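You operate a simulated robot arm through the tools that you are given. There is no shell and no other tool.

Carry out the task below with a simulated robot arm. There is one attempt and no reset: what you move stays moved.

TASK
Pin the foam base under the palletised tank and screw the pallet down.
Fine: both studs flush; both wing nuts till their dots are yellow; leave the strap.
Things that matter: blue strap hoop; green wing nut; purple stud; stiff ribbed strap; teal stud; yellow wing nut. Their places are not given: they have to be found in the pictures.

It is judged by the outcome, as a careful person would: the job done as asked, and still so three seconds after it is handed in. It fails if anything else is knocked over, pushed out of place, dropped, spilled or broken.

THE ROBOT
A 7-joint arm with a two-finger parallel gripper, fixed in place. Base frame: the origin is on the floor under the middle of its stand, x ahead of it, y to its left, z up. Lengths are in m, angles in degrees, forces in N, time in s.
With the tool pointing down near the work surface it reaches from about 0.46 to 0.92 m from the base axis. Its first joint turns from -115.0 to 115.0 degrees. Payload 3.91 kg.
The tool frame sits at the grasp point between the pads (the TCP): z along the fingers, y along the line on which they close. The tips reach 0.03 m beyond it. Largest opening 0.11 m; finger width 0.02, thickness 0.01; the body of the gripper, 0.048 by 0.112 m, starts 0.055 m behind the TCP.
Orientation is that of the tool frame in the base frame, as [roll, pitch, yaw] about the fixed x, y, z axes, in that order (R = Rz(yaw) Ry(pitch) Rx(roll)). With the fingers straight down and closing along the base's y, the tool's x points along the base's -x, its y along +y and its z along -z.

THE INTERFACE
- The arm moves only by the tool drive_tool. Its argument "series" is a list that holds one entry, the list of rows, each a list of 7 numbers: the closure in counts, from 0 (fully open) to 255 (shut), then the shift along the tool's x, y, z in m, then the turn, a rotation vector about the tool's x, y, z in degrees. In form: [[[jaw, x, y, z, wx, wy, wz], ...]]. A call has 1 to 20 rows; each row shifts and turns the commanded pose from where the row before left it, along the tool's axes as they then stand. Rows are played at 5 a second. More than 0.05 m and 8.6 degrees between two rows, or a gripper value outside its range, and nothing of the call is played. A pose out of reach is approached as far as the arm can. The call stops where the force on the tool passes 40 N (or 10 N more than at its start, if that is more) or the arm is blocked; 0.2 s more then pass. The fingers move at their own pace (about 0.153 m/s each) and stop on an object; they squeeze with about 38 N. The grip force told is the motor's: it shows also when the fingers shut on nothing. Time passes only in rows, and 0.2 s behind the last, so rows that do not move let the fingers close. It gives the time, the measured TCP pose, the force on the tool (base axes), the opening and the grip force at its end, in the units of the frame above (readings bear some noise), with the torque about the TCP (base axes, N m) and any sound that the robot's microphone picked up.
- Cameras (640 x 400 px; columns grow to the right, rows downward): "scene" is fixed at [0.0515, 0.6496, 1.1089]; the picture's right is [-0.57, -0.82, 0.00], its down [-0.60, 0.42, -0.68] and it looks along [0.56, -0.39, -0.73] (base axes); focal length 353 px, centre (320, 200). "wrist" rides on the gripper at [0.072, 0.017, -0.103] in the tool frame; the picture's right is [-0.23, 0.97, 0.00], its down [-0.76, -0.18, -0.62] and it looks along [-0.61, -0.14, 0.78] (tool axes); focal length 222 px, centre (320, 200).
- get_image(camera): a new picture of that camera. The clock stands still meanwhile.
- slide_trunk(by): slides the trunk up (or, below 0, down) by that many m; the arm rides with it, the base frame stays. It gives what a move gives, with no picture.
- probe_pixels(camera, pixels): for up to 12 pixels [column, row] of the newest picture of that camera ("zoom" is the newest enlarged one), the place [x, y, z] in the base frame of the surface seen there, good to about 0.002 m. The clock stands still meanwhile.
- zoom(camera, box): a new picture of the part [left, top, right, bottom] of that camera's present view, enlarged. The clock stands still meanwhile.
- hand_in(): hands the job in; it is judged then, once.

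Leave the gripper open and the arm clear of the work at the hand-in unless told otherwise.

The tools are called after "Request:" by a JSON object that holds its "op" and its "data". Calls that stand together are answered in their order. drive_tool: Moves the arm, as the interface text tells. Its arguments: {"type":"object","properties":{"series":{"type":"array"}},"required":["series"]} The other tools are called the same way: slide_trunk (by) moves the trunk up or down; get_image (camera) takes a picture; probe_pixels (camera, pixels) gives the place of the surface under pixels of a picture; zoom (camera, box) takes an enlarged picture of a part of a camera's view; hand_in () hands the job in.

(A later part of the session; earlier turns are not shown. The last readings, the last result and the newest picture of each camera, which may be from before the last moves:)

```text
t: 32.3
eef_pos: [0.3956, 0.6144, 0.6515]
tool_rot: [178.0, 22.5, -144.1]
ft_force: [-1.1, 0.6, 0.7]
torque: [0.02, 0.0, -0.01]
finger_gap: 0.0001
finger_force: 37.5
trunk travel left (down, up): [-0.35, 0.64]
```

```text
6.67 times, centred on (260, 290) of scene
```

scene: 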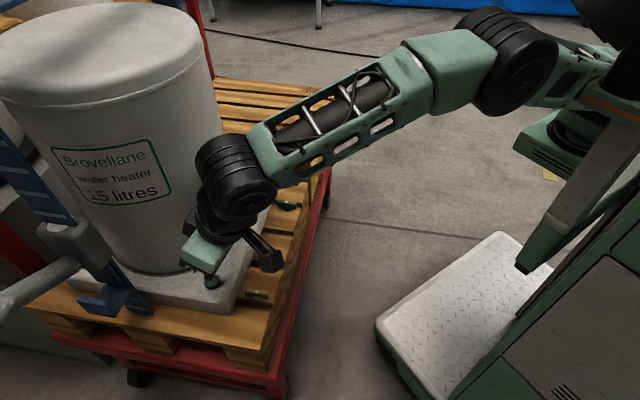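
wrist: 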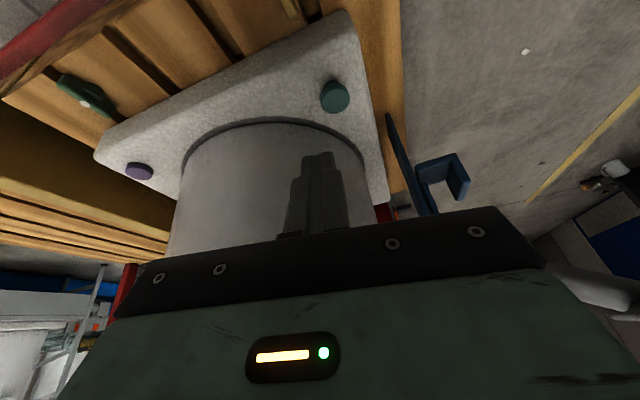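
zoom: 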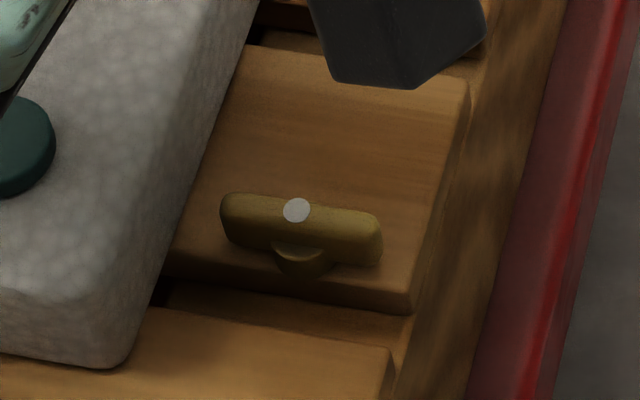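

The teal cap top is at 0.5775 with the foam at 0.569, so it is flush too. Now the wing nuts. There is a dark box on the tank side of the wrist that will matter when turning, so I measure the gripper's outline first.

Request:
{"op": "zoom", "data": {"camera": "scene", "box": [160, 120, 300, 300]}}

```text
2.22 times, centred on (230, 210) of scene
```

zoom: 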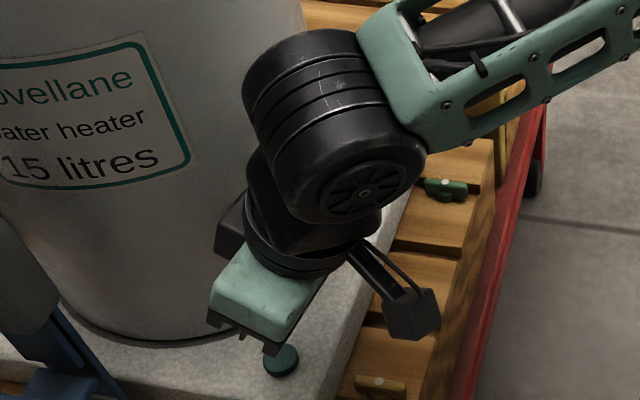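

Request:
{"op": "probe_pixels", "data": {"camera": "zoom", "pixels": [[228, 225], [240, 205], [220, 250], [235, 240], [410, 310], [430, 310], [390, 320], [260, 280], [300, 270], [250, 210], [330, 90], [300, 50]]}}

```text
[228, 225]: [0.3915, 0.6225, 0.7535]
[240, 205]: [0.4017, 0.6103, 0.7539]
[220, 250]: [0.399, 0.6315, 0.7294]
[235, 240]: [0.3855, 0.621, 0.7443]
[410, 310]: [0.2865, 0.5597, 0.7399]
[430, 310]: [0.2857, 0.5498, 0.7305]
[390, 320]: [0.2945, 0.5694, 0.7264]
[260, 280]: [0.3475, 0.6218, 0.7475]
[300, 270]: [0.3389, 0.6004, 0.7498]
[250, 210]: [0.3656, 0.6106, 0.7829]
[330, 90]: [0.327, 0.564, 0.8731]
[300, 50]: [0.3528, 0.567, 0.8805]
```

The box reaches about 5.5 cm on the tank side and the camera about 9 cm on the other, so an upright tool at either nut (9–10 cm from the tank) has room. I move back above the yellow nut, straighten the tool to vertical, line it up with the wing (about 48°), and part-open the jaws.

Request:
{"op": "drive_tool", "data": {"series": [[[185, 0.0196, -0.0108, -0.0194, 0, 0, 0], [185, 0.0196, -0.0108, -0.0194, 0, 0, 0], [185, 0, 0, 0, 0, 7.5, 0], [185, 0, 0, 0, 0, 7.5, 0], [185, 0, 0, 0, 0, 7.5, 0], [185, 0, 0, 0, 2, 0, 0], [185, 0, 0, 0, 0, 0, -6], [185, 0, 0, 0, 0, 0, -6], [185, 0, 0, 0, 0, 0, 0], [185, 0, 0, 0, 0, 0, 0]]]}}

Request:
{"op": "get_image", "data": {"camera": "scene"}}

Request:
{"op": "get_image", "data": {"camera": "wrist"}}

```text
t: 34.5
eef_pos: [0.367, 0.566, 0.6717]
tool_rot: [-180.0, -0.1, -131.1]
ft_force: [0.2, 0.5, 0.1]
torque: [0.02, 0.0, -0.01]
finger_gap: 0.0302
finger_force: 0.0
trunk travel left (down, up): [-0.35, 0.64]
```

```text
taken
```

scene: 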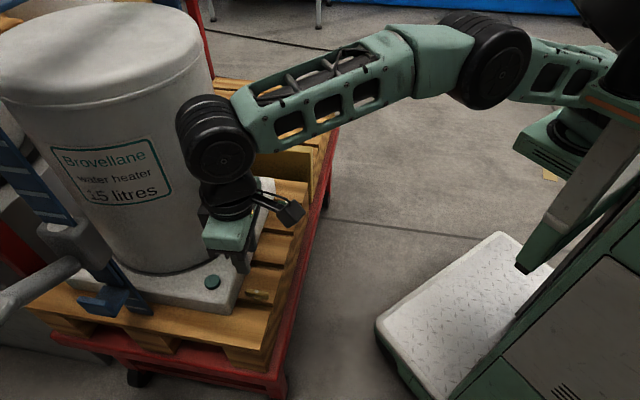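

```text
taken
```

wrist: 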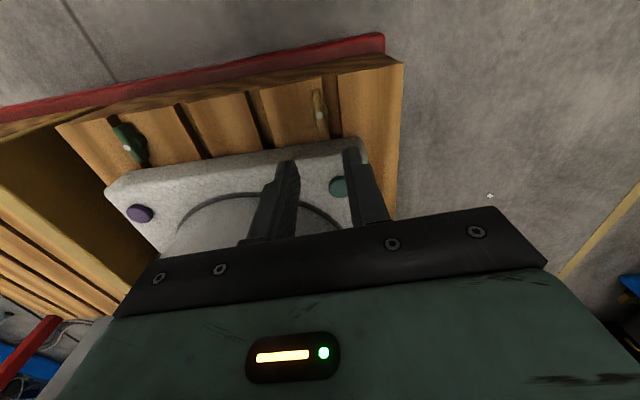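

The tool is vertical above the yellow nut with a 3 cm opening. The nut is at (319,113) in the wrist picture. I zoom in and measure its ends and centre.

Request:
{"op": "zoom", "data": {"camera": "wrist", "box": [285, 75, 355, 145]}}

```text
5.71 times, centred on (320, 110) of wrist
```

zoom: 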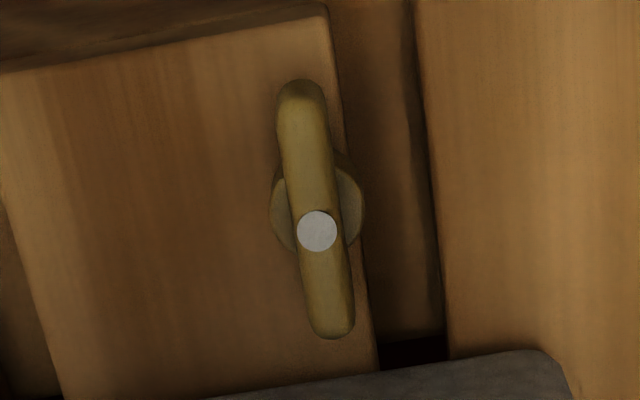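

Request:
{"op": "probe_pixels", "data": {"camera": "zoom", "pixels": [[300, 105], [316, 230], [334, 320], [308, 170], [283, 200], [350, 200], [280, 240], [325, 275], [290, 150], [326, 150], [220, 200], [390, 350]]}}

```text
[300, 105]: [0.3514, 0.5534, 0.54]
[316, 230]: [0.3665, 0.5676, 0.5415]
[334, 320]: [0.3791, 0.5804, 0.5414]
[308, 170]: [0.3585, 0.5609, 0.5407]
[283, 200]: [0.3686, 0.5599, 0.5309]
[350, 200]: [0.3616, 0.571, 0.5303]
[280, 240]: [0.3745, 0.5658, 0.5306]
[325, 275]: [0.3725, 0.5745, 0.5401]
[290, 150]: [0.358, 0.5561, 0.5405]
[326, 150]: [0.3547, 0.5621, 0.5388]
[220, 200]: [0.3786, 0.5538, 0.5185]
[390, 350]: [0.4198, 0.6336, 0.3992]
```

The wing bar runs at about 44°, its top is at z≈0.541, and the hub shoulder is at z≈0.5305. I trim the yaw by 4.4°, centre on (0.3665, 0.5675), and descend to about 0.60 first.

Request:
{"op": "drive_tool", "data": {"series": [[[185, 0, 0, 0, 0, 0, 4.4], [185, -0.0007, 0.0015, 0.02, 0, 0, 0], [185, 0, 0, 0.02, 0, 0, 0], [185, 0, 0, 0.02, 0, 0, 0], [185, 0, 0, 0.012, 0, 0, 0], [185, 0, 0, 0, 0, 0, 0], [185, 0, 0, 0, 0, 0, 0]]]}}

Request:
{"op": "zoom", "data": {"camera": "wrist", "box": [250, 80, 410, 240]}}

Request:
{"op": "zoom", "data": {"camera": "scene", "box": [180, 180, 320, 330]}}

```text
t: 36.1
eef_pos: [0.3682, 0.5681, 0.5993]
tool_rot: [180.0, -0.1, -135.6]
ft_force: [-0.2, -0.3, -0.1]
torque: [0.0, 0.02, 0.02]
finger_gap: 0.0301
finger_force: 0.1
trunk travel left (down, up): [-0.35, 0.64]
```

```text
2.50 times, centred on (330, 160) of wrist
```

zoom: 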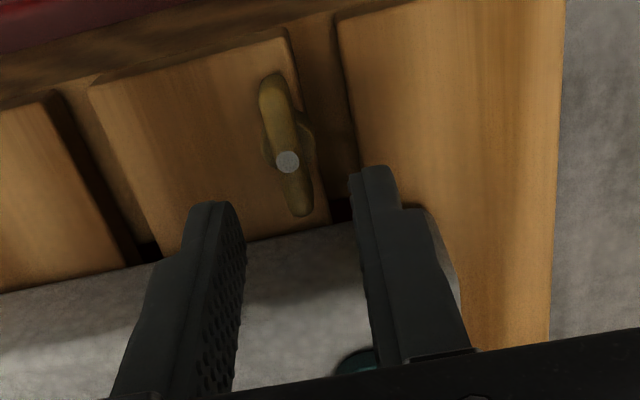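

```text
2.67 times, centred on (250, 255) of scene
```

zoom: 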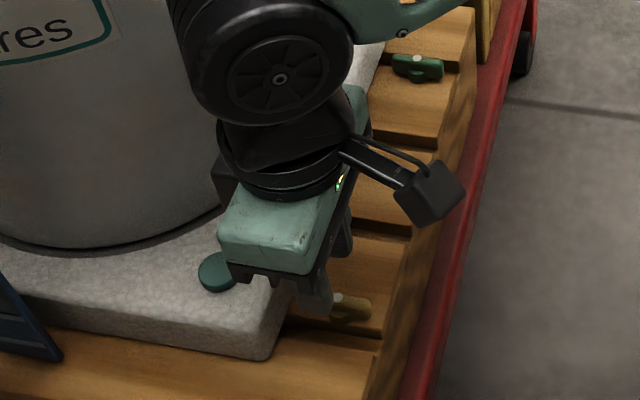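

The nut lies centred between the fingers. I descend to TCP z≈0.5625 so the tips straddle the wing just above the hub shoulder.

Request:
{"op": "drive_tool", "data": {"series": [[[185, 0.0015, 0.0006, 0.012, 0, 0, 0], [185, 0, 0, 0.012, 0, 0, 0], [185, 0, 0, 0.008, 0, 0, 0], [185, 0, 0, 0.0048, 0, 0, 0], [185, 0, 0, 0, 0, 0, 0]]]}}

Request:
{"op": "zoom", "data": {"camera": "wrist", "box": [250, 80, 410, 240]}}

Request:
{"op": "zoom", "data": {"camera": "scene", "box": [210, 240, 300, 320]}}

```text
t: 37.3
eef_pos: [0.3659, 0.5678, 0.5614]
tool_rot: [-180.0, -0.1, -135.7]
ft_force: [0.1, -0.3, -0.6]
torque: [-0.02, 0.03, 0.0]
finger_gap: 0.0304
finger_force: 0.0
trunk travel left (down, up): [-0.35, 0.64]
```

```text
2.50 times, centred on (330, 160) of wrist
```

zoom: 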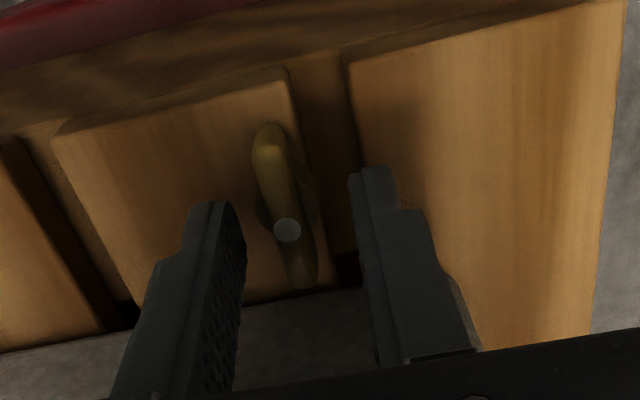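

```text
5.00 times, centred on (255, 280) of scene
```

zoom: 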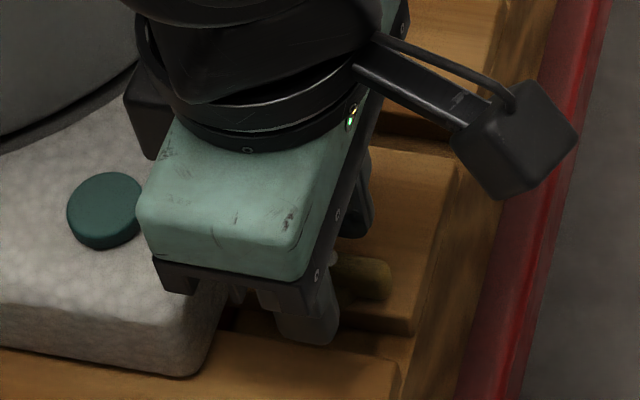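

The wing stands between the fingers. I close the grip and let it settle.

Request:
{"op": "drive_tool", "data": {"series": [[[255, 0, 0, 0, 0, 0, 0], [255, 0, 0, 0, 0, 0, 0], [255, 0, 0, 0, 0, 0, 0]]]}}

Request:
{"op": "zoom", "data": {"camera": "wrist", "box": [250, 80, 410, 240]}}

```text
t: 38.1
eef_pos: [0.3671, 0.5658, 0.5622]
tool_rot: [-179.8, -0.3, -135.7]
ft_force: [8.5, -15.1, 3.2]
torque: [-1.11, 0.63, -0.02]
finger_gap: 0.0088
finger_force: 44.8
trunk travel left (down, up): [-0.35, 0.64]
```

```text
2.50 times, centred on (330, 160) of wrist
```

zoom: 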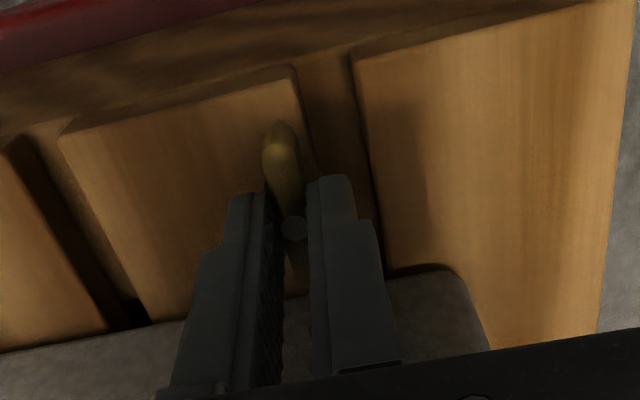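

The grip is on the wing with a gap of 8.8 mm. There is about 17 N of side force toward -Y because the nut sits about 2 mm off my centre line. I shift 2.2 mm to relieve it and then try turning clockwise, seen from above, by 30°.

Request:
{"op": "drive_tool", "data": {"series": [[[255, 0, -0.0022, 0, 0, 0, 0], [255, 0, 0, 0, 0, 0, 7.5], [255, 0, 0, 0, 0, 0, 7.5], [255, 0, 0, 0, 0, 0, 7.5], [255, 0, 0, 0, 0, 0, 7.5], [255, 0, 0, 0, 0, 0, 0]]]}}

Request:
{"op": "zoom", "data": {"camera": "wrist", "box": [250, 80, 410, 240]}}

```text
t: 39.5
eef_pos: [0.3681, 0.566, 0.5616]
tool_rot: [-179.9, -0.1, -165.7]
ft_force: [4.2, -3.4, -9.3]
torque: [-0.02, -0.1, -0.01]
finger_gap: 0.0088
finger_force: 44.8
trunk travel left (down, up): [-0.35, 0.64]
```

```text
2.50 times, centred on (330, 160) of wrist
```

zoom: 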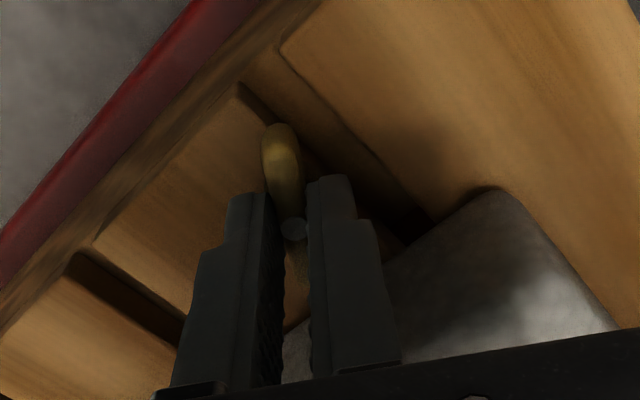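

The nut turned freely 30° clockwise, and the 9 N downward pull shows it is screwing down, so this is the tightening direction. I follow it down by 1 mm and turn a further 30°.

Request:
{"op": "drive_tool", "data": {"series": [[[255, 0, 0, 0.001, 0, 0, 0], [255, 0, 0, 0, 0, 0, 7.5], [255, 0, 0, 0, 0, 0, 7.5], [255, 0, 0, 0, 0, 0, 7.5], [255, 0, 0, 0, 0, 0, 7.5], [255, 0, 0, 0, 0, 0, 0]]]}}

Request:
{"op": "zoom", "data": {"camera": "wrist", "box": [290, 110, 350, 190]}}

Request:
{"op": "get_image", "data": {"camera": "scene"}}

```text
t: 40.9
eef_pos: [0.3673, 0.5653, 0.5627]
tool_rot: [180.0, -0.1, 164.4]
ft_force: [2.8, 0.3, -0.9]
torque: [0.39, 1.26, -0.01]
finger_gap: 0.0086
finger_force: 45.1
trunk travel left (down, up): [-0.35, 0.64]
```

```text
5.00 times, centred on (320, 150) of wrist
```

zoom: 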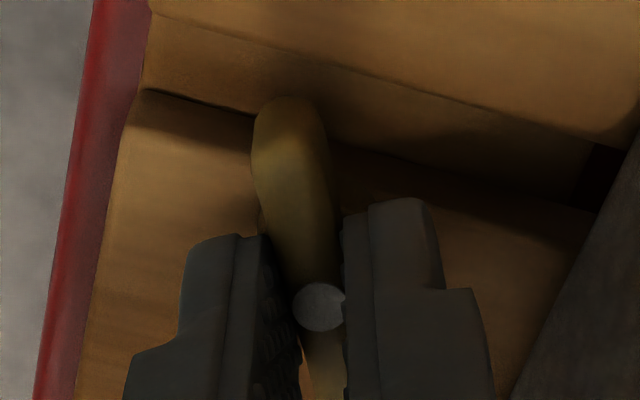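

```text
taken
```

scene: 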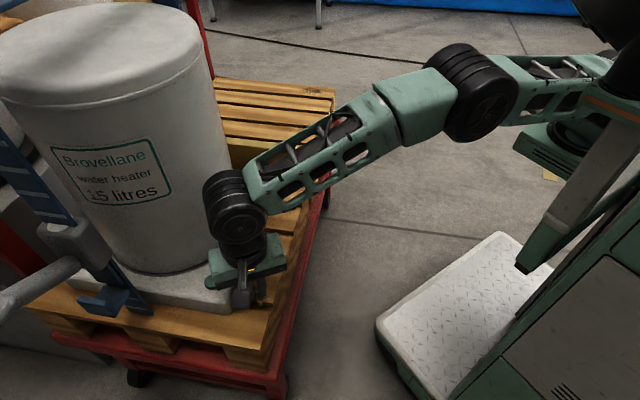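

60° turned, the forces are small, and the dot is still whitish. I continue another 37.5° clockwise.

Request:
{"op": "drive_tool", "data": {"series": [[[255, 0, 0, 0.0002, 0, 0, 7.5], [255, 0, 0, 0.0002, 0, 0, 7.5], [255, 0, 0, 0.0002, 0, 0, 7.5], [255, 0, 0, 0.0002, 0, 0, 7.5], [255, 0, 0, 0.0002, 0, 0, 7.5], [255, 0, 0, 0, 0, 0, 0]]]}}

Request:
{"op": "zoom", "data": {"camera": "wrist", "box": [290, 110, 350, 190]}}

```text
t: 42.3
eef_pos: [0.3674, 0.566, 0.5618]
tool_rot: [-180.0, 0.0, 126.8]
ft_force: [1.8, -0.2, 14.3]
torque: [0.76, 0.53, -0.02]
finger_gap: 0.0086
finger_force: 45.0
trunk travel left (down, up): [-0.35, 0.64]
```

```text
5.00 times, centred on (320, 150) of wrist
```

zoom: 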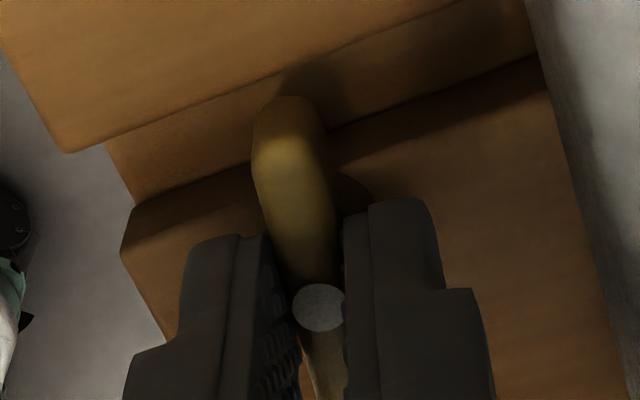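

97.5° turned and the dot is still white. The 14 N upward force says I pushed down a bit too far, so I relieve 1.2 mm and continue turning by 37.5°.

Request:
{"op": "drive_tool", "data": {"series": [[[255, 0, 0, -0.0012, 0, 0, 0], [255, 0, 0, 0, 0, 0, 7.5], [255, 0, 0, 0, 0, 0, 7.5], [255, 0, 0, 0, 0, 0, 7.5], [255, 0, 0, 0, 0, 0, 7.5], [255, 0, 0, 0, 0, 0, 7.5], [255, 0, 0, 0, 0, 0, 0]]]}}

Request:
{"op": "zoom", "data": {"camera": "wrist", "box": [290, 110, 350, 190]}}

Request:
{"op": "get_image", "data": {"camera": "scene"}}

```text
t: 43.9
eef_pos: [0.3668, 0.5656, 0.563]
tool_rot: [-180.0, 0.2, 89.3]
ft_force: [5.1, 9.8, -3.1]
torque: [0.77, -0.17, -0.03]
finger_gap: 0.0087
finger_force: 44.4
trunk travel left (down, up): [-0.35, 0.64]
```

```text
5.00 times, centred on (320, 150) of wrist
```

zoom: 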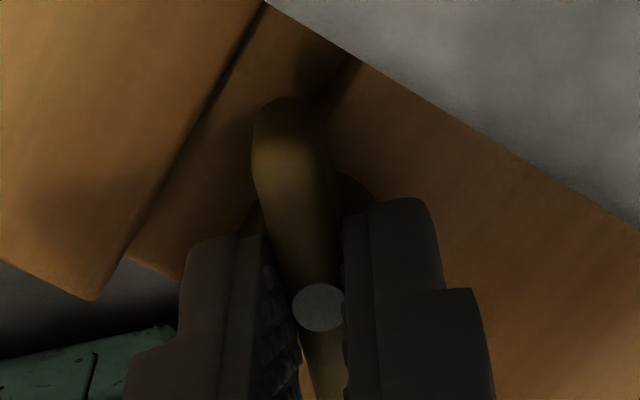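

```text
taken
```

scene: 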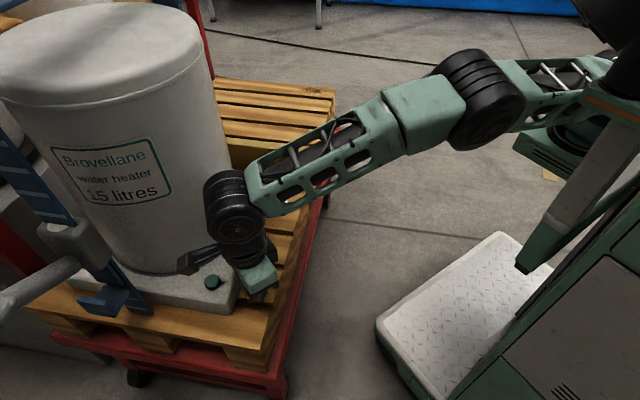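

135° turned with little resistance and a white dot. The camera is swinging over the foam toward the tank side, so I stop this stroke here. I open, lift 2.5 cm, and wind the hand back counter-clockwise for the next bite (180° on, since the wing is symmetric).

Request:
{"op": "drive_tool", "data": {"series": [[[185, 0, 0, 0, 0, 0, 0], [185, 0, 0, 0, 0, 0, 0], [185, 0, 0, -0.0125, 0, 0, 0], [185, 0, 0, -0.0125, 0, 0, 0], [185, 0, 0, 0, 0, 0, -8.4], [185, 0, 0, 0, 0, 0, -8.4], [185, 0, 0, 0, 0, 0, -8.4], [185, 0, 0, 0, 0, 0, -8.4], [185, 0, 0, 0, 0, 0, -8.4], [185, 0, 0, 0, 0, 0, -8.4], [185, 0, 0, 0, 0, 0, -8.4], [185, 0, 0, 0, 0, 0, -8.4], [185, 0, 0, 0, 0, 0, -8.4], [185, 0, 0, 0, 0, 0, -8.4], [185, 0, 0, 0, 0, 0, -8.4], [185, 0, 0, 0, 0, 0, -8.4], [185, 0, 0, 0, 0, 0, -8.4], [185, 0, 0, 0, 0, 0, -8.4], [185, 0, 0, 0, 0, 0, -8.4], [185, 0, 0, 0, 0, 0, 0]]]}}

Request:
{"op": "zoom", "data": {"camera": "wrist", "box": [250, 80, 410, 240]}}

Request:
{"op": "zoom", "data": {"camera": "scene", "box": [210, 250, 300, 320]}}

```text
t: 48.1
eef_pos: [0.3667, 0.5667, 0.5874]
tool_rot: [-180.0, 0.0, -144.6]
ft_force: [-0.2, -0.1, 0.5]
torque: [0.01, -0.02, -0.02]
finger_gap: 0.0304
finger_force: 0.0
trunk travel left (down, up): [-0.35, 0.64]
```

```text
2.50 times, centred on (330, 160) of wrist
```

zoom: 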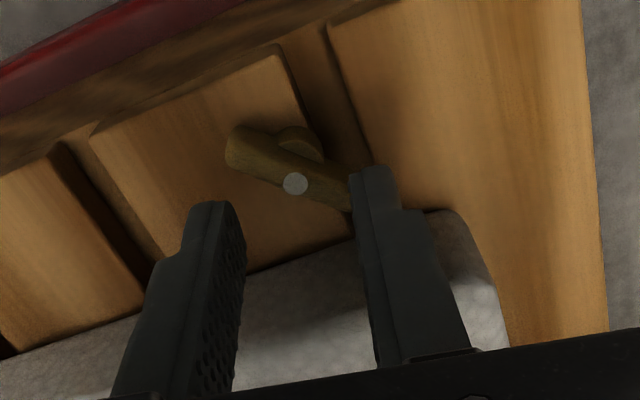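

```text
5.71 times, centred on (255, 285) of scene
```

zoom: 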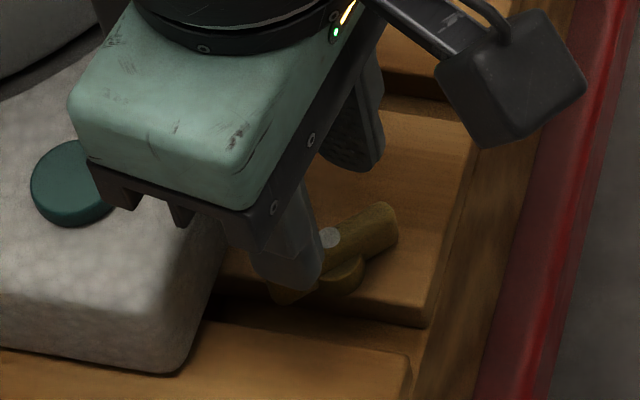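

The wing has turned and the hand is back to yaw -144.6. The dot at (295,183) is still white. I turn back another 54° to line up with the wing.

Request:
{"op": "drive_tool", "data": {"series": [[[185, 0, 0, 0, 0, 0, -7.7], [185, 0, 0, 0, 0, 0, -7.7], [185, 0, 0, 0, 0, 0, -7.7], [185, 0, 0, 0, 0, 0, -7.7], [185, 0, 0, 0, 0, 0, -7.7], [185, 0, 0, 0, 0, 0, -7.7], [185, 0, 0, 0, 0, 0, -7.7], [185, 0, 0, 0, 0, 0, 0], [185, 0, 0, 0, 0, 0, 0]]]}}

Request:
{"op": "zoom", "data": {"camera": "wrist", "box": [250, 80, 410, 240]}}

Request:
{"op": "get_image", "data": {"camera": "scene"}}

```text
t: 50.1
eef_pos: [0.3674, 0.5651, 0.5868]
tool_rot: [179.9, -0.1, -90.7]
ft_force: [0.8, -0.9, -0.1]
torque: [0.01, -0.02, -0.02]
finger_gap: 0.0304
finger_force: 0.1
trunk travel left (down, up): [-0.35, 0.64]
```

```text
2.50 times, centred on (330, 160) of wrist
```

zoom: 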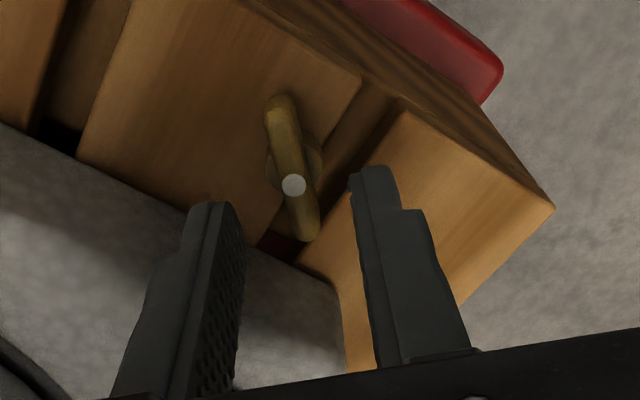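

```text
taken
```

scene: 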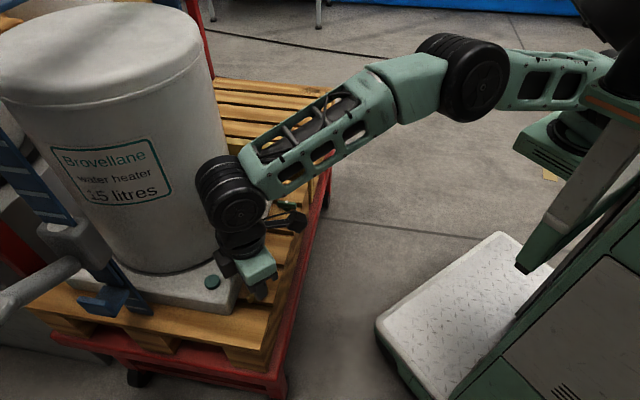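

The hand is aligned with the wing again at yaw -90.7. I check how far the nut has come down.

Request:
{"op": "probe_pixels", "data": {"camera": "zoom", "pixels": [[293, 184], [278, 115], [305, 225], [272, 150], [317, 160], [220, 120]]}}

```text
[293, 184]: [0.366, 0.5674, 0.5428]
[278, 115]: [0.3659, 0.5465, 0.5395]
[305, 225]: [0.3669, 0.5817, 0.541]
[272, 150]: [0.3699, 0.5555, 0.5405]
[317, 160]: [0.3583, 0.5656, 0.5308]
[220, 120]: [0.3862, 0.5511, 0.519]
```

The nut's height is essentially unchanged and its centre is at about (0.366, 0.567). I lower over the wing, trim by about 1–1.5 mm, close, and check the side force.

Request:
{"op": "drive_tool", "data": {"series": [[[185, -0.0015, 0.001, 0.0125, 0, 0, 0], [185, 0, 0, 0.0125, 0, 0, 0], [185, 0, 0, 0, 0, 0, 0], [255, 0, 0, 0, 0, 0, 0], [255, 0, 0, 0, 0, 0, 0], [255, 0, 0, 0, 0, 0, 0]]]}}

```text
t: 51.5
eef_pos: [0.3682, 0.5673, 0.5612]
tool_rot: [-179.9, 0.0, -90.8]
ft_force: [6.3, 2.6, -1.1]
torque: [0.23, -0.14, 0.04]
finger_gap: 0.0087
finger_force: 45.1
trunk travel left (down, up): [-0.35, 0.64]
```

The grip is good with only a small side force. I shift 0.8 mm and turn 60° clockwise, then look at the dot.

Request:
{"op": "drive_tool", "data": {"series": [[[255, 0, -0.0008, 0, 0, 0, 0], [255, 0, 0, 0, 0, 0, 7.5], [255, 0, 0, 0, 0, 0, 7.5], [255, 0, 0, 0, 0, 0, 7.5], [255, 0, 0, 0, 0, 0, 7.5], [255, 0, 0, 0, 0, 0, 7.5], [255, 0, 0, 0, 0, 0, 7.5], [255, 0, 0, 0, 0, 0, 7.5], [255, 0, 0, 0, 0, 0, 7.5], [255, 0, 0, 0, 0, 0, 0]]]}}

Request:
{"op": "zoom", "data": {"camera": "wrist", "box": [290, 110, 350, 190]}}

```text
t: 53.7
eef_pos: [0.3692, 0.5668, 0.5623]
tool_rot: [-179.9, 0.0, -150.9]
ft_force: [25.9, 8.0, -5.8]
torque: [0.28, -0.64, -0.04]
finger_gap: 0.0088
finger_force: 45.6
trunk travel left (down, up): [-0.35, 0.64]
```

```text
5.00 times, centred on (320, 150) of wrist
```

zoom: 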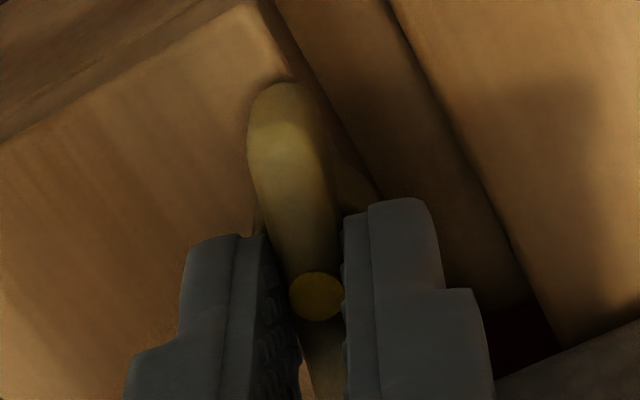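

The dot has turned yellow at (315,295), so I stop turning. The 26 N side force is only from the pads rubbing along the wing. I open the jaws, let it settle, lift straight up and check the dot again.

Request:
{"op": "drive_tool", "data": {"series": [[[185, 0, 0, 0, 0, 0, 0], [185, 0, 0, 0, 0, 0, 0], [185, 0, 0, 0, 0, 0, 0], [185, 0, 0, -0.02, 0, 0, 0], [185, 0, 0, -0.02, 0, 0, 0], [185, 0, 0, -0.02, 0, 0, 0], [185, 0, 0, -0.02, 0, 0, 0], [185, 0, 0, 0, 0, 0, 0]]]}}

Request:
{"op": "zoom", "data": {"camera": "wrist", "box": [280, 80, 360, 160]}}

Request:
{"op": "get_image", "data": {"camera": "scene"}}

```text
t: 55.5
eef_pos: [0.3682, 0.5682, 0.6427]
tool_rot: [179.9, 0.0, -150.7]
ft_force: [-0.7, 0.7, 0.2]
torque: [0.03, -0.01, 0.01]
finger_gap: 0.0303
finger_force: 0.1
trunk travel left (down, up): [-0.35, 0.64]
```

```text
5.00 times, centred on (320, 120) of wrist
```

zoom: 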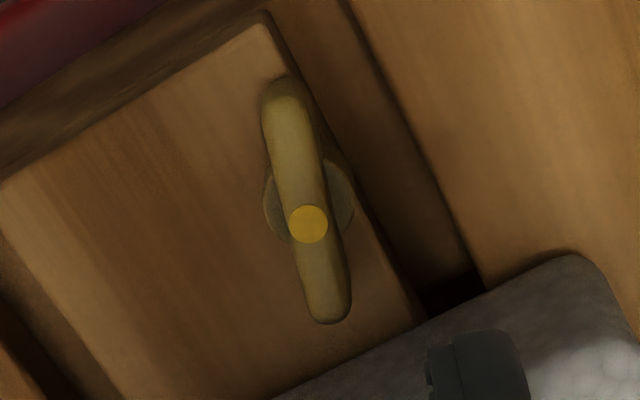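

```text
taken
```

scene: 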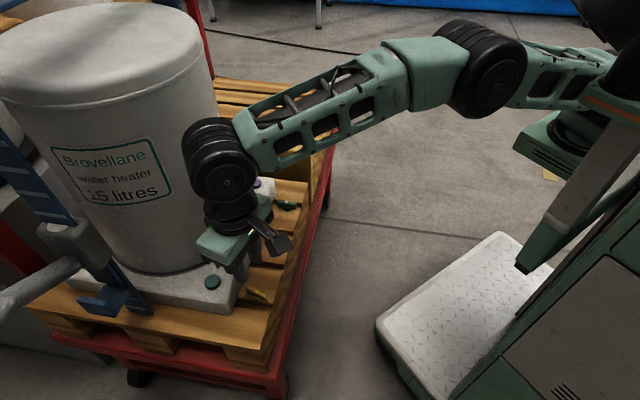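

The yellow nut's dot is clearly yellow. The green nut is next. I raise and swing along the front, keeping about 11 cm from the tank, to a point just short of the green nut.

Request:
{"op": "drive_tool", "data": {"series": [[[185, 0.0062, -0.0225, -0.0123, 0, 0, 0], [185, 0.0062, -0.0225, -0.0123, 0, 0, 0], [185, 0.0062, -0.0225, -0.0123, 0, 0, 0], [185, -0.0033, -0.0248, 0, 0, 0, 0], [185, -0.0033, -0.0248, 0, 0, 0, 0], [185, -0.0033, -0.0248, 0, 0, 0, 0], [185, -0.0138, -0.023, 0, 0, 0, 0], [185, -0.0138, -0.023, 0, 0, 0, 0], [185, -0.0138, -0.023, 0, 0, 0, 0], [185, 0, 0, 0, 0, 0, 0], [185, 0, 0, 0, 0, 0, 0]]]}}

Request:
{"op": "get_image", "data": {"camera": "scene"}}

Request:
{"op": "get_image", "data": {"camera": "wrist"}}

```text
t: 57.9
eef_pos: [0.4995, 0.4011, 0.6792]
tool_rot: [-180.0, -0.2, -150.7]
ft_force: [-0.4, 0.3, -0.2]
torque: [-0.01, 0.0, -0.01]
finger_gap: 0.0302
finger_force: 0.0
trunk travel left (down, up): [-0.35, 0.64]
```

```text
taken
```

scene: 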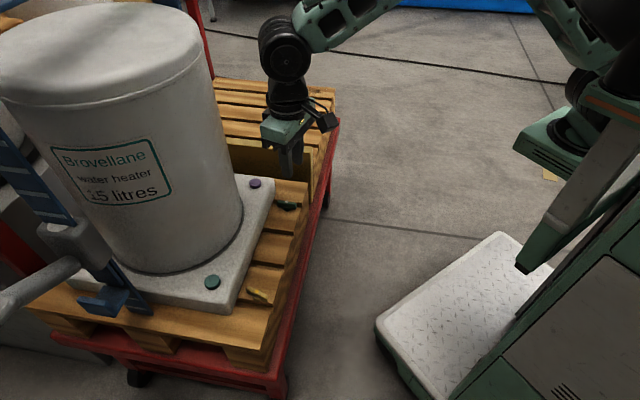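

```text
taken
```

wrist: 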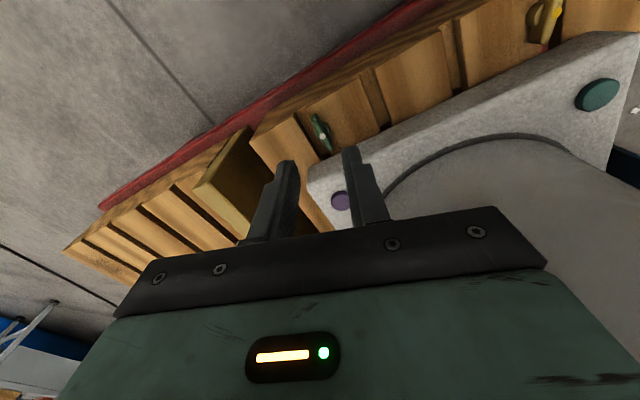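

The arm followed exactly. The green nut is at (321,133) in the wrist picture. I move over it and turn to line up with its wing at about 49°.

Request:
{"op": "drive_tool", "data": {"series": [[[185, -0.013, -0.001, 0.009, 0, 0, 0], [185, -0.013, -0.001, 0.009, 0, 0, 0], [185, 0, 0, 0, 0, 0, -6.5], [185, 0, 0, 0, 0, 0, -6.5], [185, 0, 0, 0, 0, 0, -6.5], [185, 0, 0, 0, 0, 0, 0], [185, 0, 0, 0, 0, 0, 0]]]}}

Request:
{"op": "zoom", "data": {"camera": "wrist", "box": [285, 75, 355, 145]}}

```text
t: 59.5
eef_pos: [0.5226, 0.411, 0.6603]
tool_rot: [180.0, -0.2, -131.3]
ft_force: [-0.1, 0.7, 0.6]
torque: [0.0, 0.0, -0.03]
finger_gap: 0.0301
finger_force: 0.1
trunk travel left (down, up): [-0.35, 0.64]
```

```text
5.71 times, centred on (320, 110) of wrist
```

zoom: 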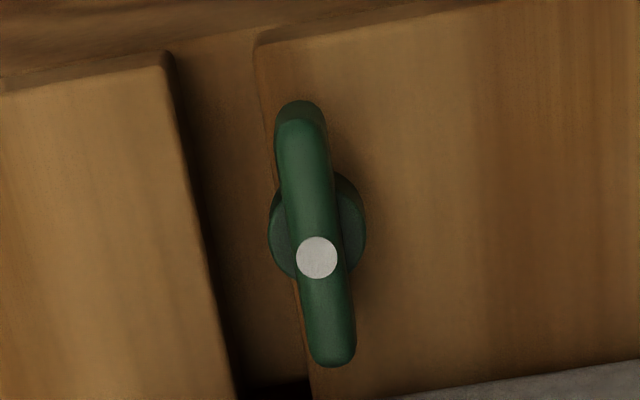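

Request:
{"op": "probe_pixels", "data": {"camera": "zoom", "pixels": [[300, 130], [316, 257], [332, 350], [308, 195], [324, 300], [278, 230], [355, 230], [285, 160], [326, 160], [420, 200], [290, 250], [345, 300]]}}

```text
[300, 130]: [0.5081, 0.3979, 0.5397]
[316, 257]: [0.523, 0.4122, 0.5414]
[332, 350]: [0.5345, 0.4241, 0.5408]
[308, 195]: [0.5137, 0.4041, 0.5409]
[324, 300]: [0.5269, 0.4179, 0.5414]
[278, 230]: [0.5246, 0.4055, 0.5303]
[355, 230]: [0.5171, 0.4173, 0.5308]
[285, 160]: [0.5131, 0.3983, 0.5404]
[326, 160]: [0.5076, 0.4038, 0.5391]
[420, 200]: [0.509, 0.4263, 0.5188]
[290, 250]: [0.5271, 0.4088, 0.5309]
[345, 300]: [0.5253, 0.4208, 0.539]
```

The green wing bar runs at about 45°, with its centre near (0.523, 0.412) and top at z≈0.541, the same layout as the yellow one. I trim the yaw by 4° and the centre by about 2 mm (as was needed on the yellow nut), then descend over the wing.

Request:
{"op": "drive_tool", "data": {"series": [[[185, 0, 0, 0, 0, 0, 4], [185, -0.0016, -0.0012, 0.02, 0, 0, 0], [185, 0, 0, 0.02, 0, 0, 0], [185, 0, 0, 0.02, 0, 0, 0], [185, 0, 0, 0.015, 0, 0, 0], [185, 0, 0, 0.012, 0, 0, 0], [185, 0, 0, 0.0108, 0, 0, 0], [185, 0, 0, 0, 0, 0, 0]]]}}

Request:
{"op": "zoom", "data": {"camera": "wrist", "box": [250, 80, 410, 240]}}

Request:
{"op": "zoom", "data": {"camera": "scene", "box": [220, 120, 340, 240]}}

```text
t: 61.3
eef_pos: [0.5234, 0.4118, 0.5631]
tool_rot: [-180.0, -0.1, -135.2]
ft_force: [-0.5, -0.1, 0.0]
torque: [0.0, 0.01, 0.02]
finger_gap: 0.0303
finger_force: 0.0
trunk travel left (down, up): [-0.35, 0.64]
```

```text
2.50 times, centred on (330, 160) of wrist
```

zoom: 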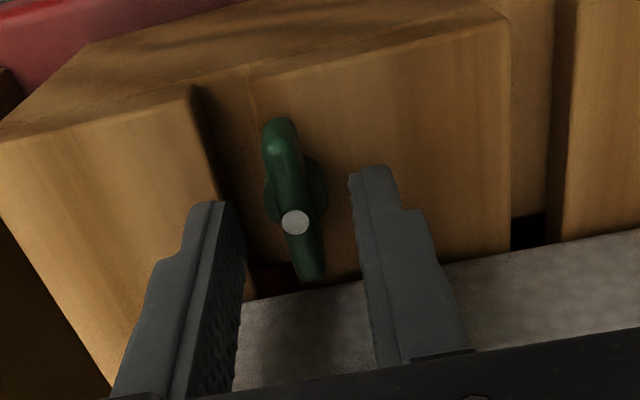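

```text
3.33 times, centred on (280, 180) of scene
```

zoom: 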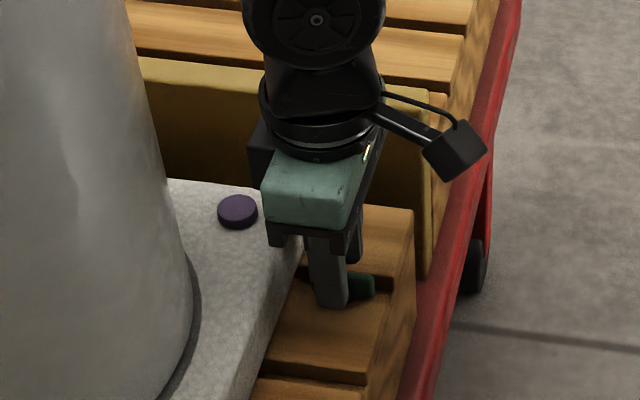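

The wing is well between the fingers. I close on it.

Request:
{"op": "drive_tool", "data": {"series": [[[255, 0, 0, 0, 0, 0, 0], [255, 0, 0, 0, 0, 0, 0], [255, 0, 0, 0, 0, 0, 0]]]}}

```text
t: 62.1
eef_pos: [0.5242, 0.4108, 0.563]
tool_rot: [-179.9, -0.2, -135.2]
ft_force: [-1.3, 2.0, -3.0]
torque: [0.41, -0.34, 0.04]
finger_gap: 0.0089
finger_force: 45.3
trunk travel left (down, up): [-0.35, 0.64]
```

Clean grip, forces near zero. I turn 45° clockwise and check.

Request:
{"op": "drive_tool", "data": {"series": [[[255, 0, 0, 0, 0, 0, 7.5], [255, 0, 0, 0, 0, 0, 7.5], [255, 0, 0, 0, 0, 0, 7.5], [255, 0, 0, 0, 0, 0, 7.5], [255, 0, 0, 0, 0, 0, 7.5], [255, 0, 0, 0, 0, 0, 7.5], [255, 0, 0, 0, 0, 0, 0]]]}}

Request:
{"op": "zoom", "data": {"camera": "wrist", "box": [290, 110, 350, 190]}}

```text
t: 63.7
eef_pos: [0.524, 0.4109, 0.5636]
tool_rot: [-179.9, -0.1, 179.7]
ft_force: [0.8, 3.0, -3.7]
torque: [0.13, 1.02, -0.03]
finger_gap: 0.0088
finger_force: 45.7
trunk travel left (down, up): [-0.35, 0.64]
```

```text
5.00 times, centred on (320, 150) of wrist
```

zoom: 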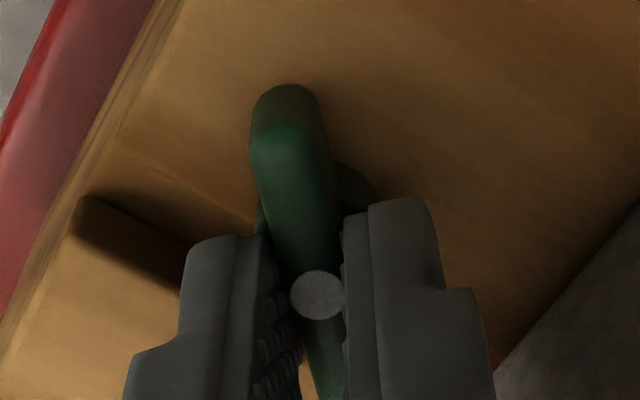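

45° turned and the dot is still white. I turn another 45°, which keeps the camera about 7 cm from the tank.

Request:
{"op": "drive_tool", "data": {"series": [[[255, 0, 0, 0, 0, 0, 7.5], [255, 0, 0, 0, 0, 0, 7.5], [255, 0, 0, 0, 0, 0, 7.5], [255, 0, 0, 0, 0, 0, 7.5], [255, 0, 0, 0, 0, 0, 7.5], [255, 0, 0, 0, 0, 0, 7.5], [255, 0, 0, 0, 0, 0, 0]]]}}

Request:
{"op": "zoom", "data": {"camera": "wrist", "box": [290, 110, 350, 190]}}

Request:
{"op": "zoom", "data": {"camera": "scene", "box": [200, 80, 340, 240]}}

```text
t: 65.3
eef_pos: [0.525, 0.4099, 0.5637]
tool_rot: [-179.8, 0.3, 134.7]
ft_force: [-5.6, -11.7, 6.5]
torque: [0.11, 0.52, 0.01]
finger_gap: 0.0088
finger_force: 45.2
trunk travel left (down, up): [-0.35, 0.64]
```

```text
5.00 times, centred on (320, 150) of wrist
```

zoom: 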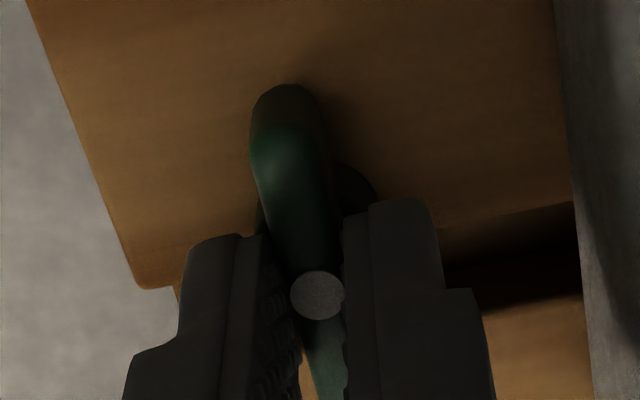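

```text
2.50 times, centred on (270, 160) of scene
```

zoom: 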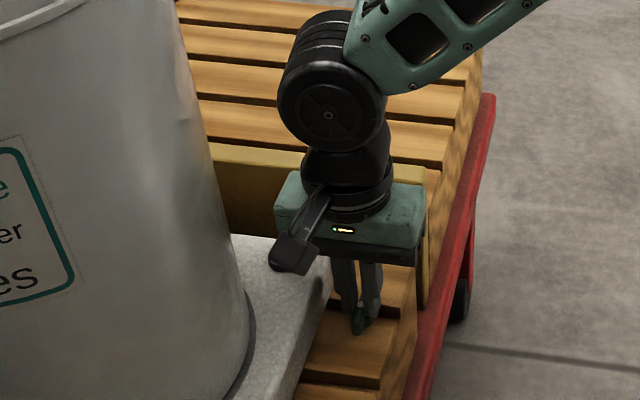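

90° turned and the dot is still white. The camera is now getting closer to the tank, so I end this stroke. I open, lift 2.5 cm and wind back counter-clockwise.

Request:
{"op": "drive_tool", "data": {"series": [[[185, 0, 0, 0, 0, 0, 0], [185, 0, 0, 0, 0, 0, 0], [185, 0, 0, -0.0125, 0, 0, 0], [185, 0, 0, -0.0125, 0, 0, 0], [185, 0, 0, 0, 0, 0, -8.4], [185, 0, 0, 0, 0, 0, -8.4], [185, 0, 0, 0, 0, 0, -8.4], [185, 0, 0, 0, 0, 0, -8.4], [185, 0, 0, 0, 0, 0, -8.4], [185, 0, 0, 0, 0, 0, -8.4], [185, 0, 0, 0, 0, 0, -8.4], [185, 0, 0, 0, 0, 0, -8.4], [185, 0, 0, 0, 0, 0, -8.4], [185, 0, 0, 0, 0, 0, -8.4], [185, 0, 0, 0, 0, 0, -8.4], [185, 0, 0, 0, 0, 0, -8.4], [185, 0, 0, 0, 0, 0, -8.4], [185, 0, 0, 0, 0, 0, -8.4], [185, 0, 0, 0, 0, 0, 0], [185, 0, 0, 0, 0, 0, 0]]]}}

Request:
{"op": "zoom", "data": {"camera": "wrist", "box": [250, 80, 410, 240]}}

Request:
{"op": "get_image", "data": {"camera": "scene"}}

```text
t: 69.5
eef_pos: [0.5237, 0.4102, 0.589]
tool_rot: [180.0, -0.1, -107.6]
ft_force: [0.4, -0.9, -0.3]
torque: [-0.02, -0.03, -0.03]
finger_gap: 0.0303
finger_force: 0.2
trunk travel left (down, up): [-0.35, 0.64]
```

```text
2.50 times, centred on (330, 160) of wrist
```

zoom: 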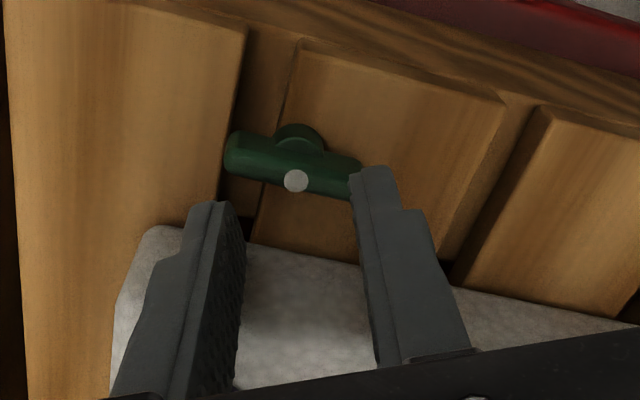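

```text
taken
```

scene: 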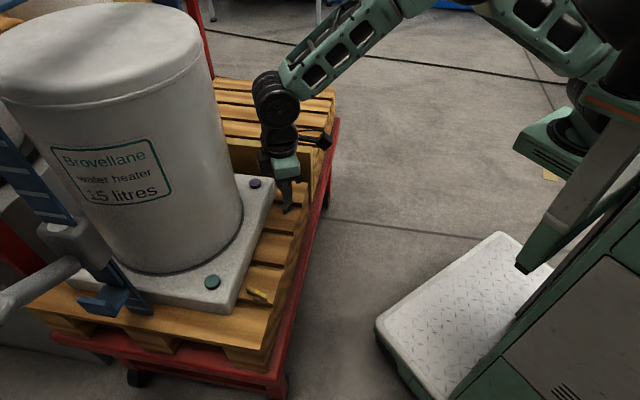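

No trouble so far: yaw is -107.6 and the wing now lies parallel to the foam edge. I continue winding back 62° to line up with it.

Request:
{"op": "drive_tool", "data": {"series": [[[185, 0, 0, 0, 0, 0, -7.8], [185, 0, 0, 0, 0, 0, -7.8], [185, 0, 0, 0, 0, 0, -7.8], [185, 0, 0, 0, 0, 0, -7.8], [185, 0, 0, 0, 0, 0, -7.8], [185, 0, 0, 0, 0, 0, -7.8], [185, 0, 0, 0, 0, 0, -7.8], [185, 0, 0, 0, 0, 0, -7.8], [185, 0, 0, 0, 0, 0, 0], [185, 0, 0, 0, 0, 0, 0]]]}}

Request:
{"op": "zoom", "data": {"camera": "wrist", "box": [250, 80, 410, 240]}}

Request:
{"op": "get_image", "data": {"camera": "scene"}}

```text
t: 71.7
eef_pos: [0.5249, 0.4098, 0.5887]
tool_rot: [180.0, 0.0, -45.1]
ft_force: [0.2, 0.1, -0.6]
torque: [-0.01, 0.01, -0.01]
finger_gap: 0.0304
finger_force: 0.0
trunk travel left (down, up): [-0.35, 0.64]
```

```text
2.50 times, centred on (330, 160) of wrist
```

zoom: 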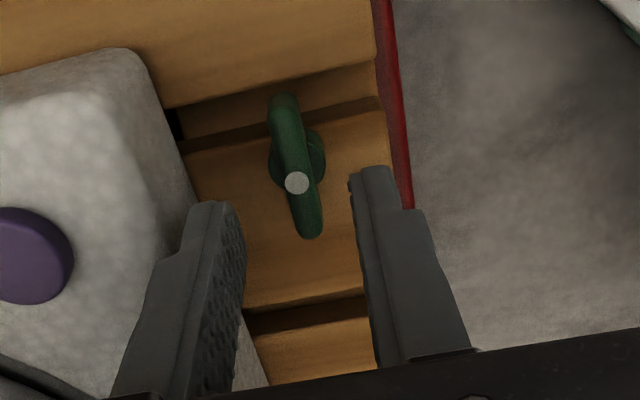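

```text
taken
```

scene: 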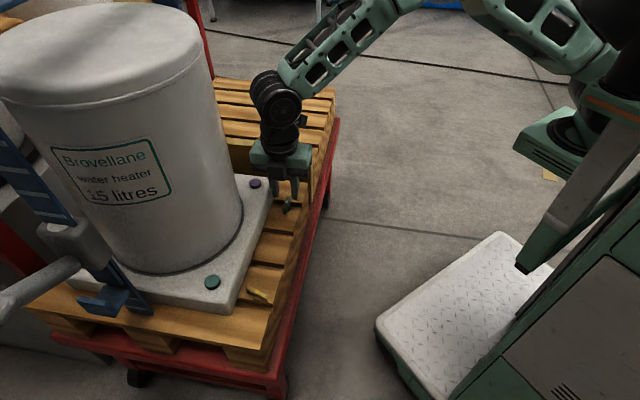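

The hand reached yaw -45 and lines up with the wing, with the dot still white at (297,183). I narrow the opening to about 2.2 cm so the foam-side finger keeps clear, shift 1.5 mm toward the nut centre, lower and close.

Request:
{"op": "drive_tool", "data": {"series": [[[204, 0, 0.0015, 0, 0, 0, 0], [204, 0, 0, 0.0125, 0, 0, 0], [204, 0, 0, 0.0125, 0, 0, 0], [204, 0, 0, 0, 0, 0, 0], [255, 0, 0, 0, 0, 0, 0], [255, 0, 0, 0, 0, 0, 0], [255, 0, 0, 0, 0, 0, 0]]]}}

Request:
{"op": "zoom", "data": {"camera": "wrist", "box": [270, 90, 370, 210]}}

```text
t: 73.3
eef_pos: [0.5221, 0.4101, 0.5633]
tool_rot: [180.0, 0.1, -45.2]
ft_force: [3.5, 6.9, -5.4]
torque: [0.13, -0.19, 0.01]
finger_gap: 0.0084
finger_force: 44.9
trunk travel left (down, up): [-0.35, 0.64]
```

```text
3.33 times, centred on (320, 150) of wrist
```

zoom: 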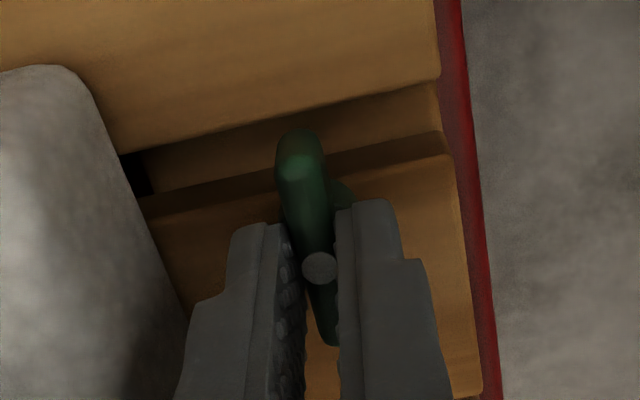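

Gripped, with a small side force. I ease 0.8 mm and turn 45° clockwise, then check the dot.

Request:
{"op": "drive_tool", "data": {"series": [[[255, 0, -0.0008, 0, 0, 0, 0], [255, 0, 0, 0, 0, 0, 7.5], [255, 0, 0, 0, 0, 0, 7.5], [255, 0, 0, 0, 0, 0, 7.5], [255, 0, 0, 0, 0, 0, 7.5], [255, 0, 0, 0, 0, 0, 7.5], [255, 0, 0, 0, 0, 0, 7.5], [255, 0, 0, 0, 0, 0, 0]]]}}

Request:
{"op": "zoom", "data": {"camera": "wrist", "box": [290, 110, 350, 190]}}

```text
t: 75.1
eef_pos: [0.5227, 0.4111, 0.5632]
tool_rot: [179.9, -0.1, -90.3]
ft_force: [-2.8, 11.1, -1.3]
torque: [0.42, 0.05, 0.0]
finger_gap: 0.0087
finger_force: 45.5
trunk travel left (down, up): [-0.35, 0.64]
```

```text
5.00 times, centred on (320, 150) of wrist
```

zoom: 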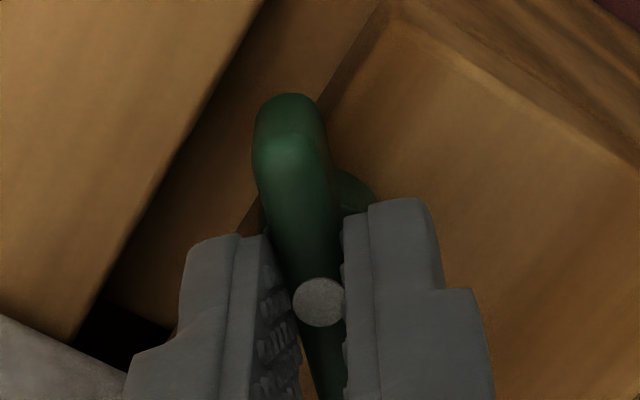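

135° in total and the dot is still white. I turn another 37.5° and check.

Request:
{"op": "drive_tool", "data": {"series": [[[255, 0, 0, 0, 0, 0, 7.5], [255, 0, 0, 0, 0, 0, 7.5], [255, 0, 0, 0, 0, 0, 7.5], [255, 0, 0, 0, 0, 0, 7.5], [255, 0, 0, 0, 0, 0, 7.5], [255, 0, 0, 0, 0, 0, 0]]]}}

Request:
{"op": "zoom", "data": {"camera": "wrist", "box": [290, 110, 350, 190]}}

```text
t: 76.5
eef_pos: [0.5236, 0.4094, 0.5635]
tool_rot: [180.0, -0.2, -127.8]
ft_force: [-8.0, 6.4, 4.8]
torque: [-0.9, 1.04, 0.0]
finger_gap: 0.0089
finger_force: 44.6
trunk travel left (down, up): [-0.35, 0.64]
```

```text
5.00 times, centred on (320, 150) of wrist
```

zoom: 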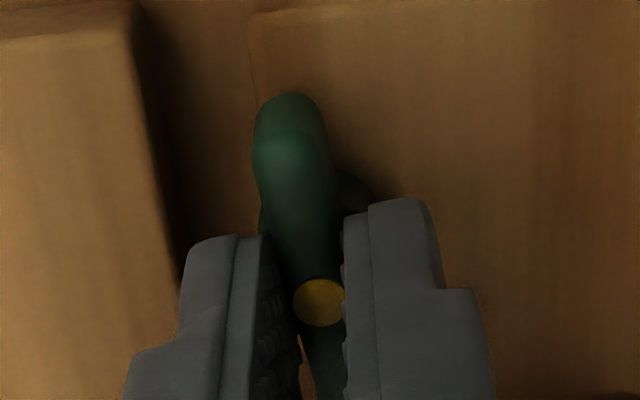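

The green nut's dot has turned yellow at (318,303). I stop, open, lift straight up and look again.

Request:
{"op": "drive_tool", "data": {"series": [[[255, 0, 0.0012, 0, 0, 0, 0], [190, 0, 0, 0, 0, 0, 0], [190, 0, 0, 0, 0, 0, 0], [190, 0, 0, 0, 0, 0, 0], [190, 0, 0, -0.02, 0, 0, 0], [190, 0, 0, -0.02, 0, 0, 0], [190, 0, 0, -0.025, 0, 0, 0], [190, 0, 0, -0.025, 0, 0, 0], [190, 0, 0, 0, 0, 0, 0]]]}}

Request:
{"op": "zoom", "data": {"camera": "wrist", "box": [280, 70, 370, 160]}}

Request:
{"op": "get_image", "data": {"camera": "scene"}}

```text
t: 78.5
eef_pos: [0.5227, 0.412, 0.6537]
tool_rot: [180.0, -0.1, -127.6]
ft_force: [0.7, -0.3, -1.0]
torque: [-0.01, 0.03, -0.05]
finger_gap: 0.0282
finger_force: 0.2
trunk travel left (down, up): [-0.35, 0.64]
```

```text
4.44 times, centred on (325, 115) of wrist
```

zoom: 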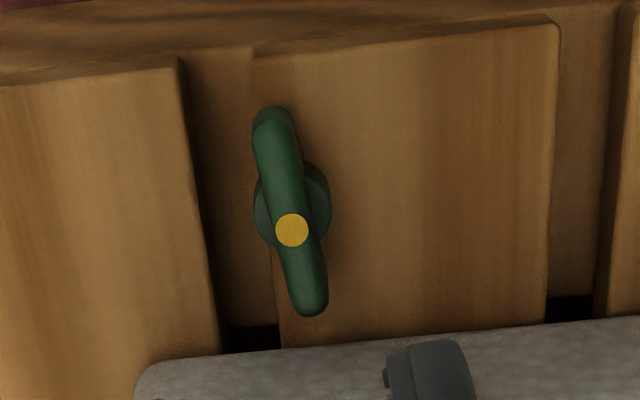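

```text
taken
```

scene: 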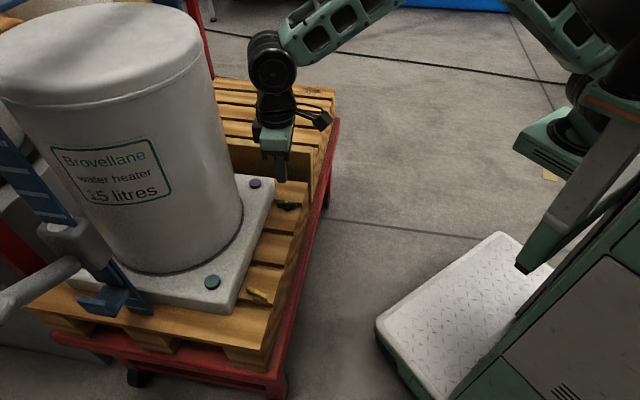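

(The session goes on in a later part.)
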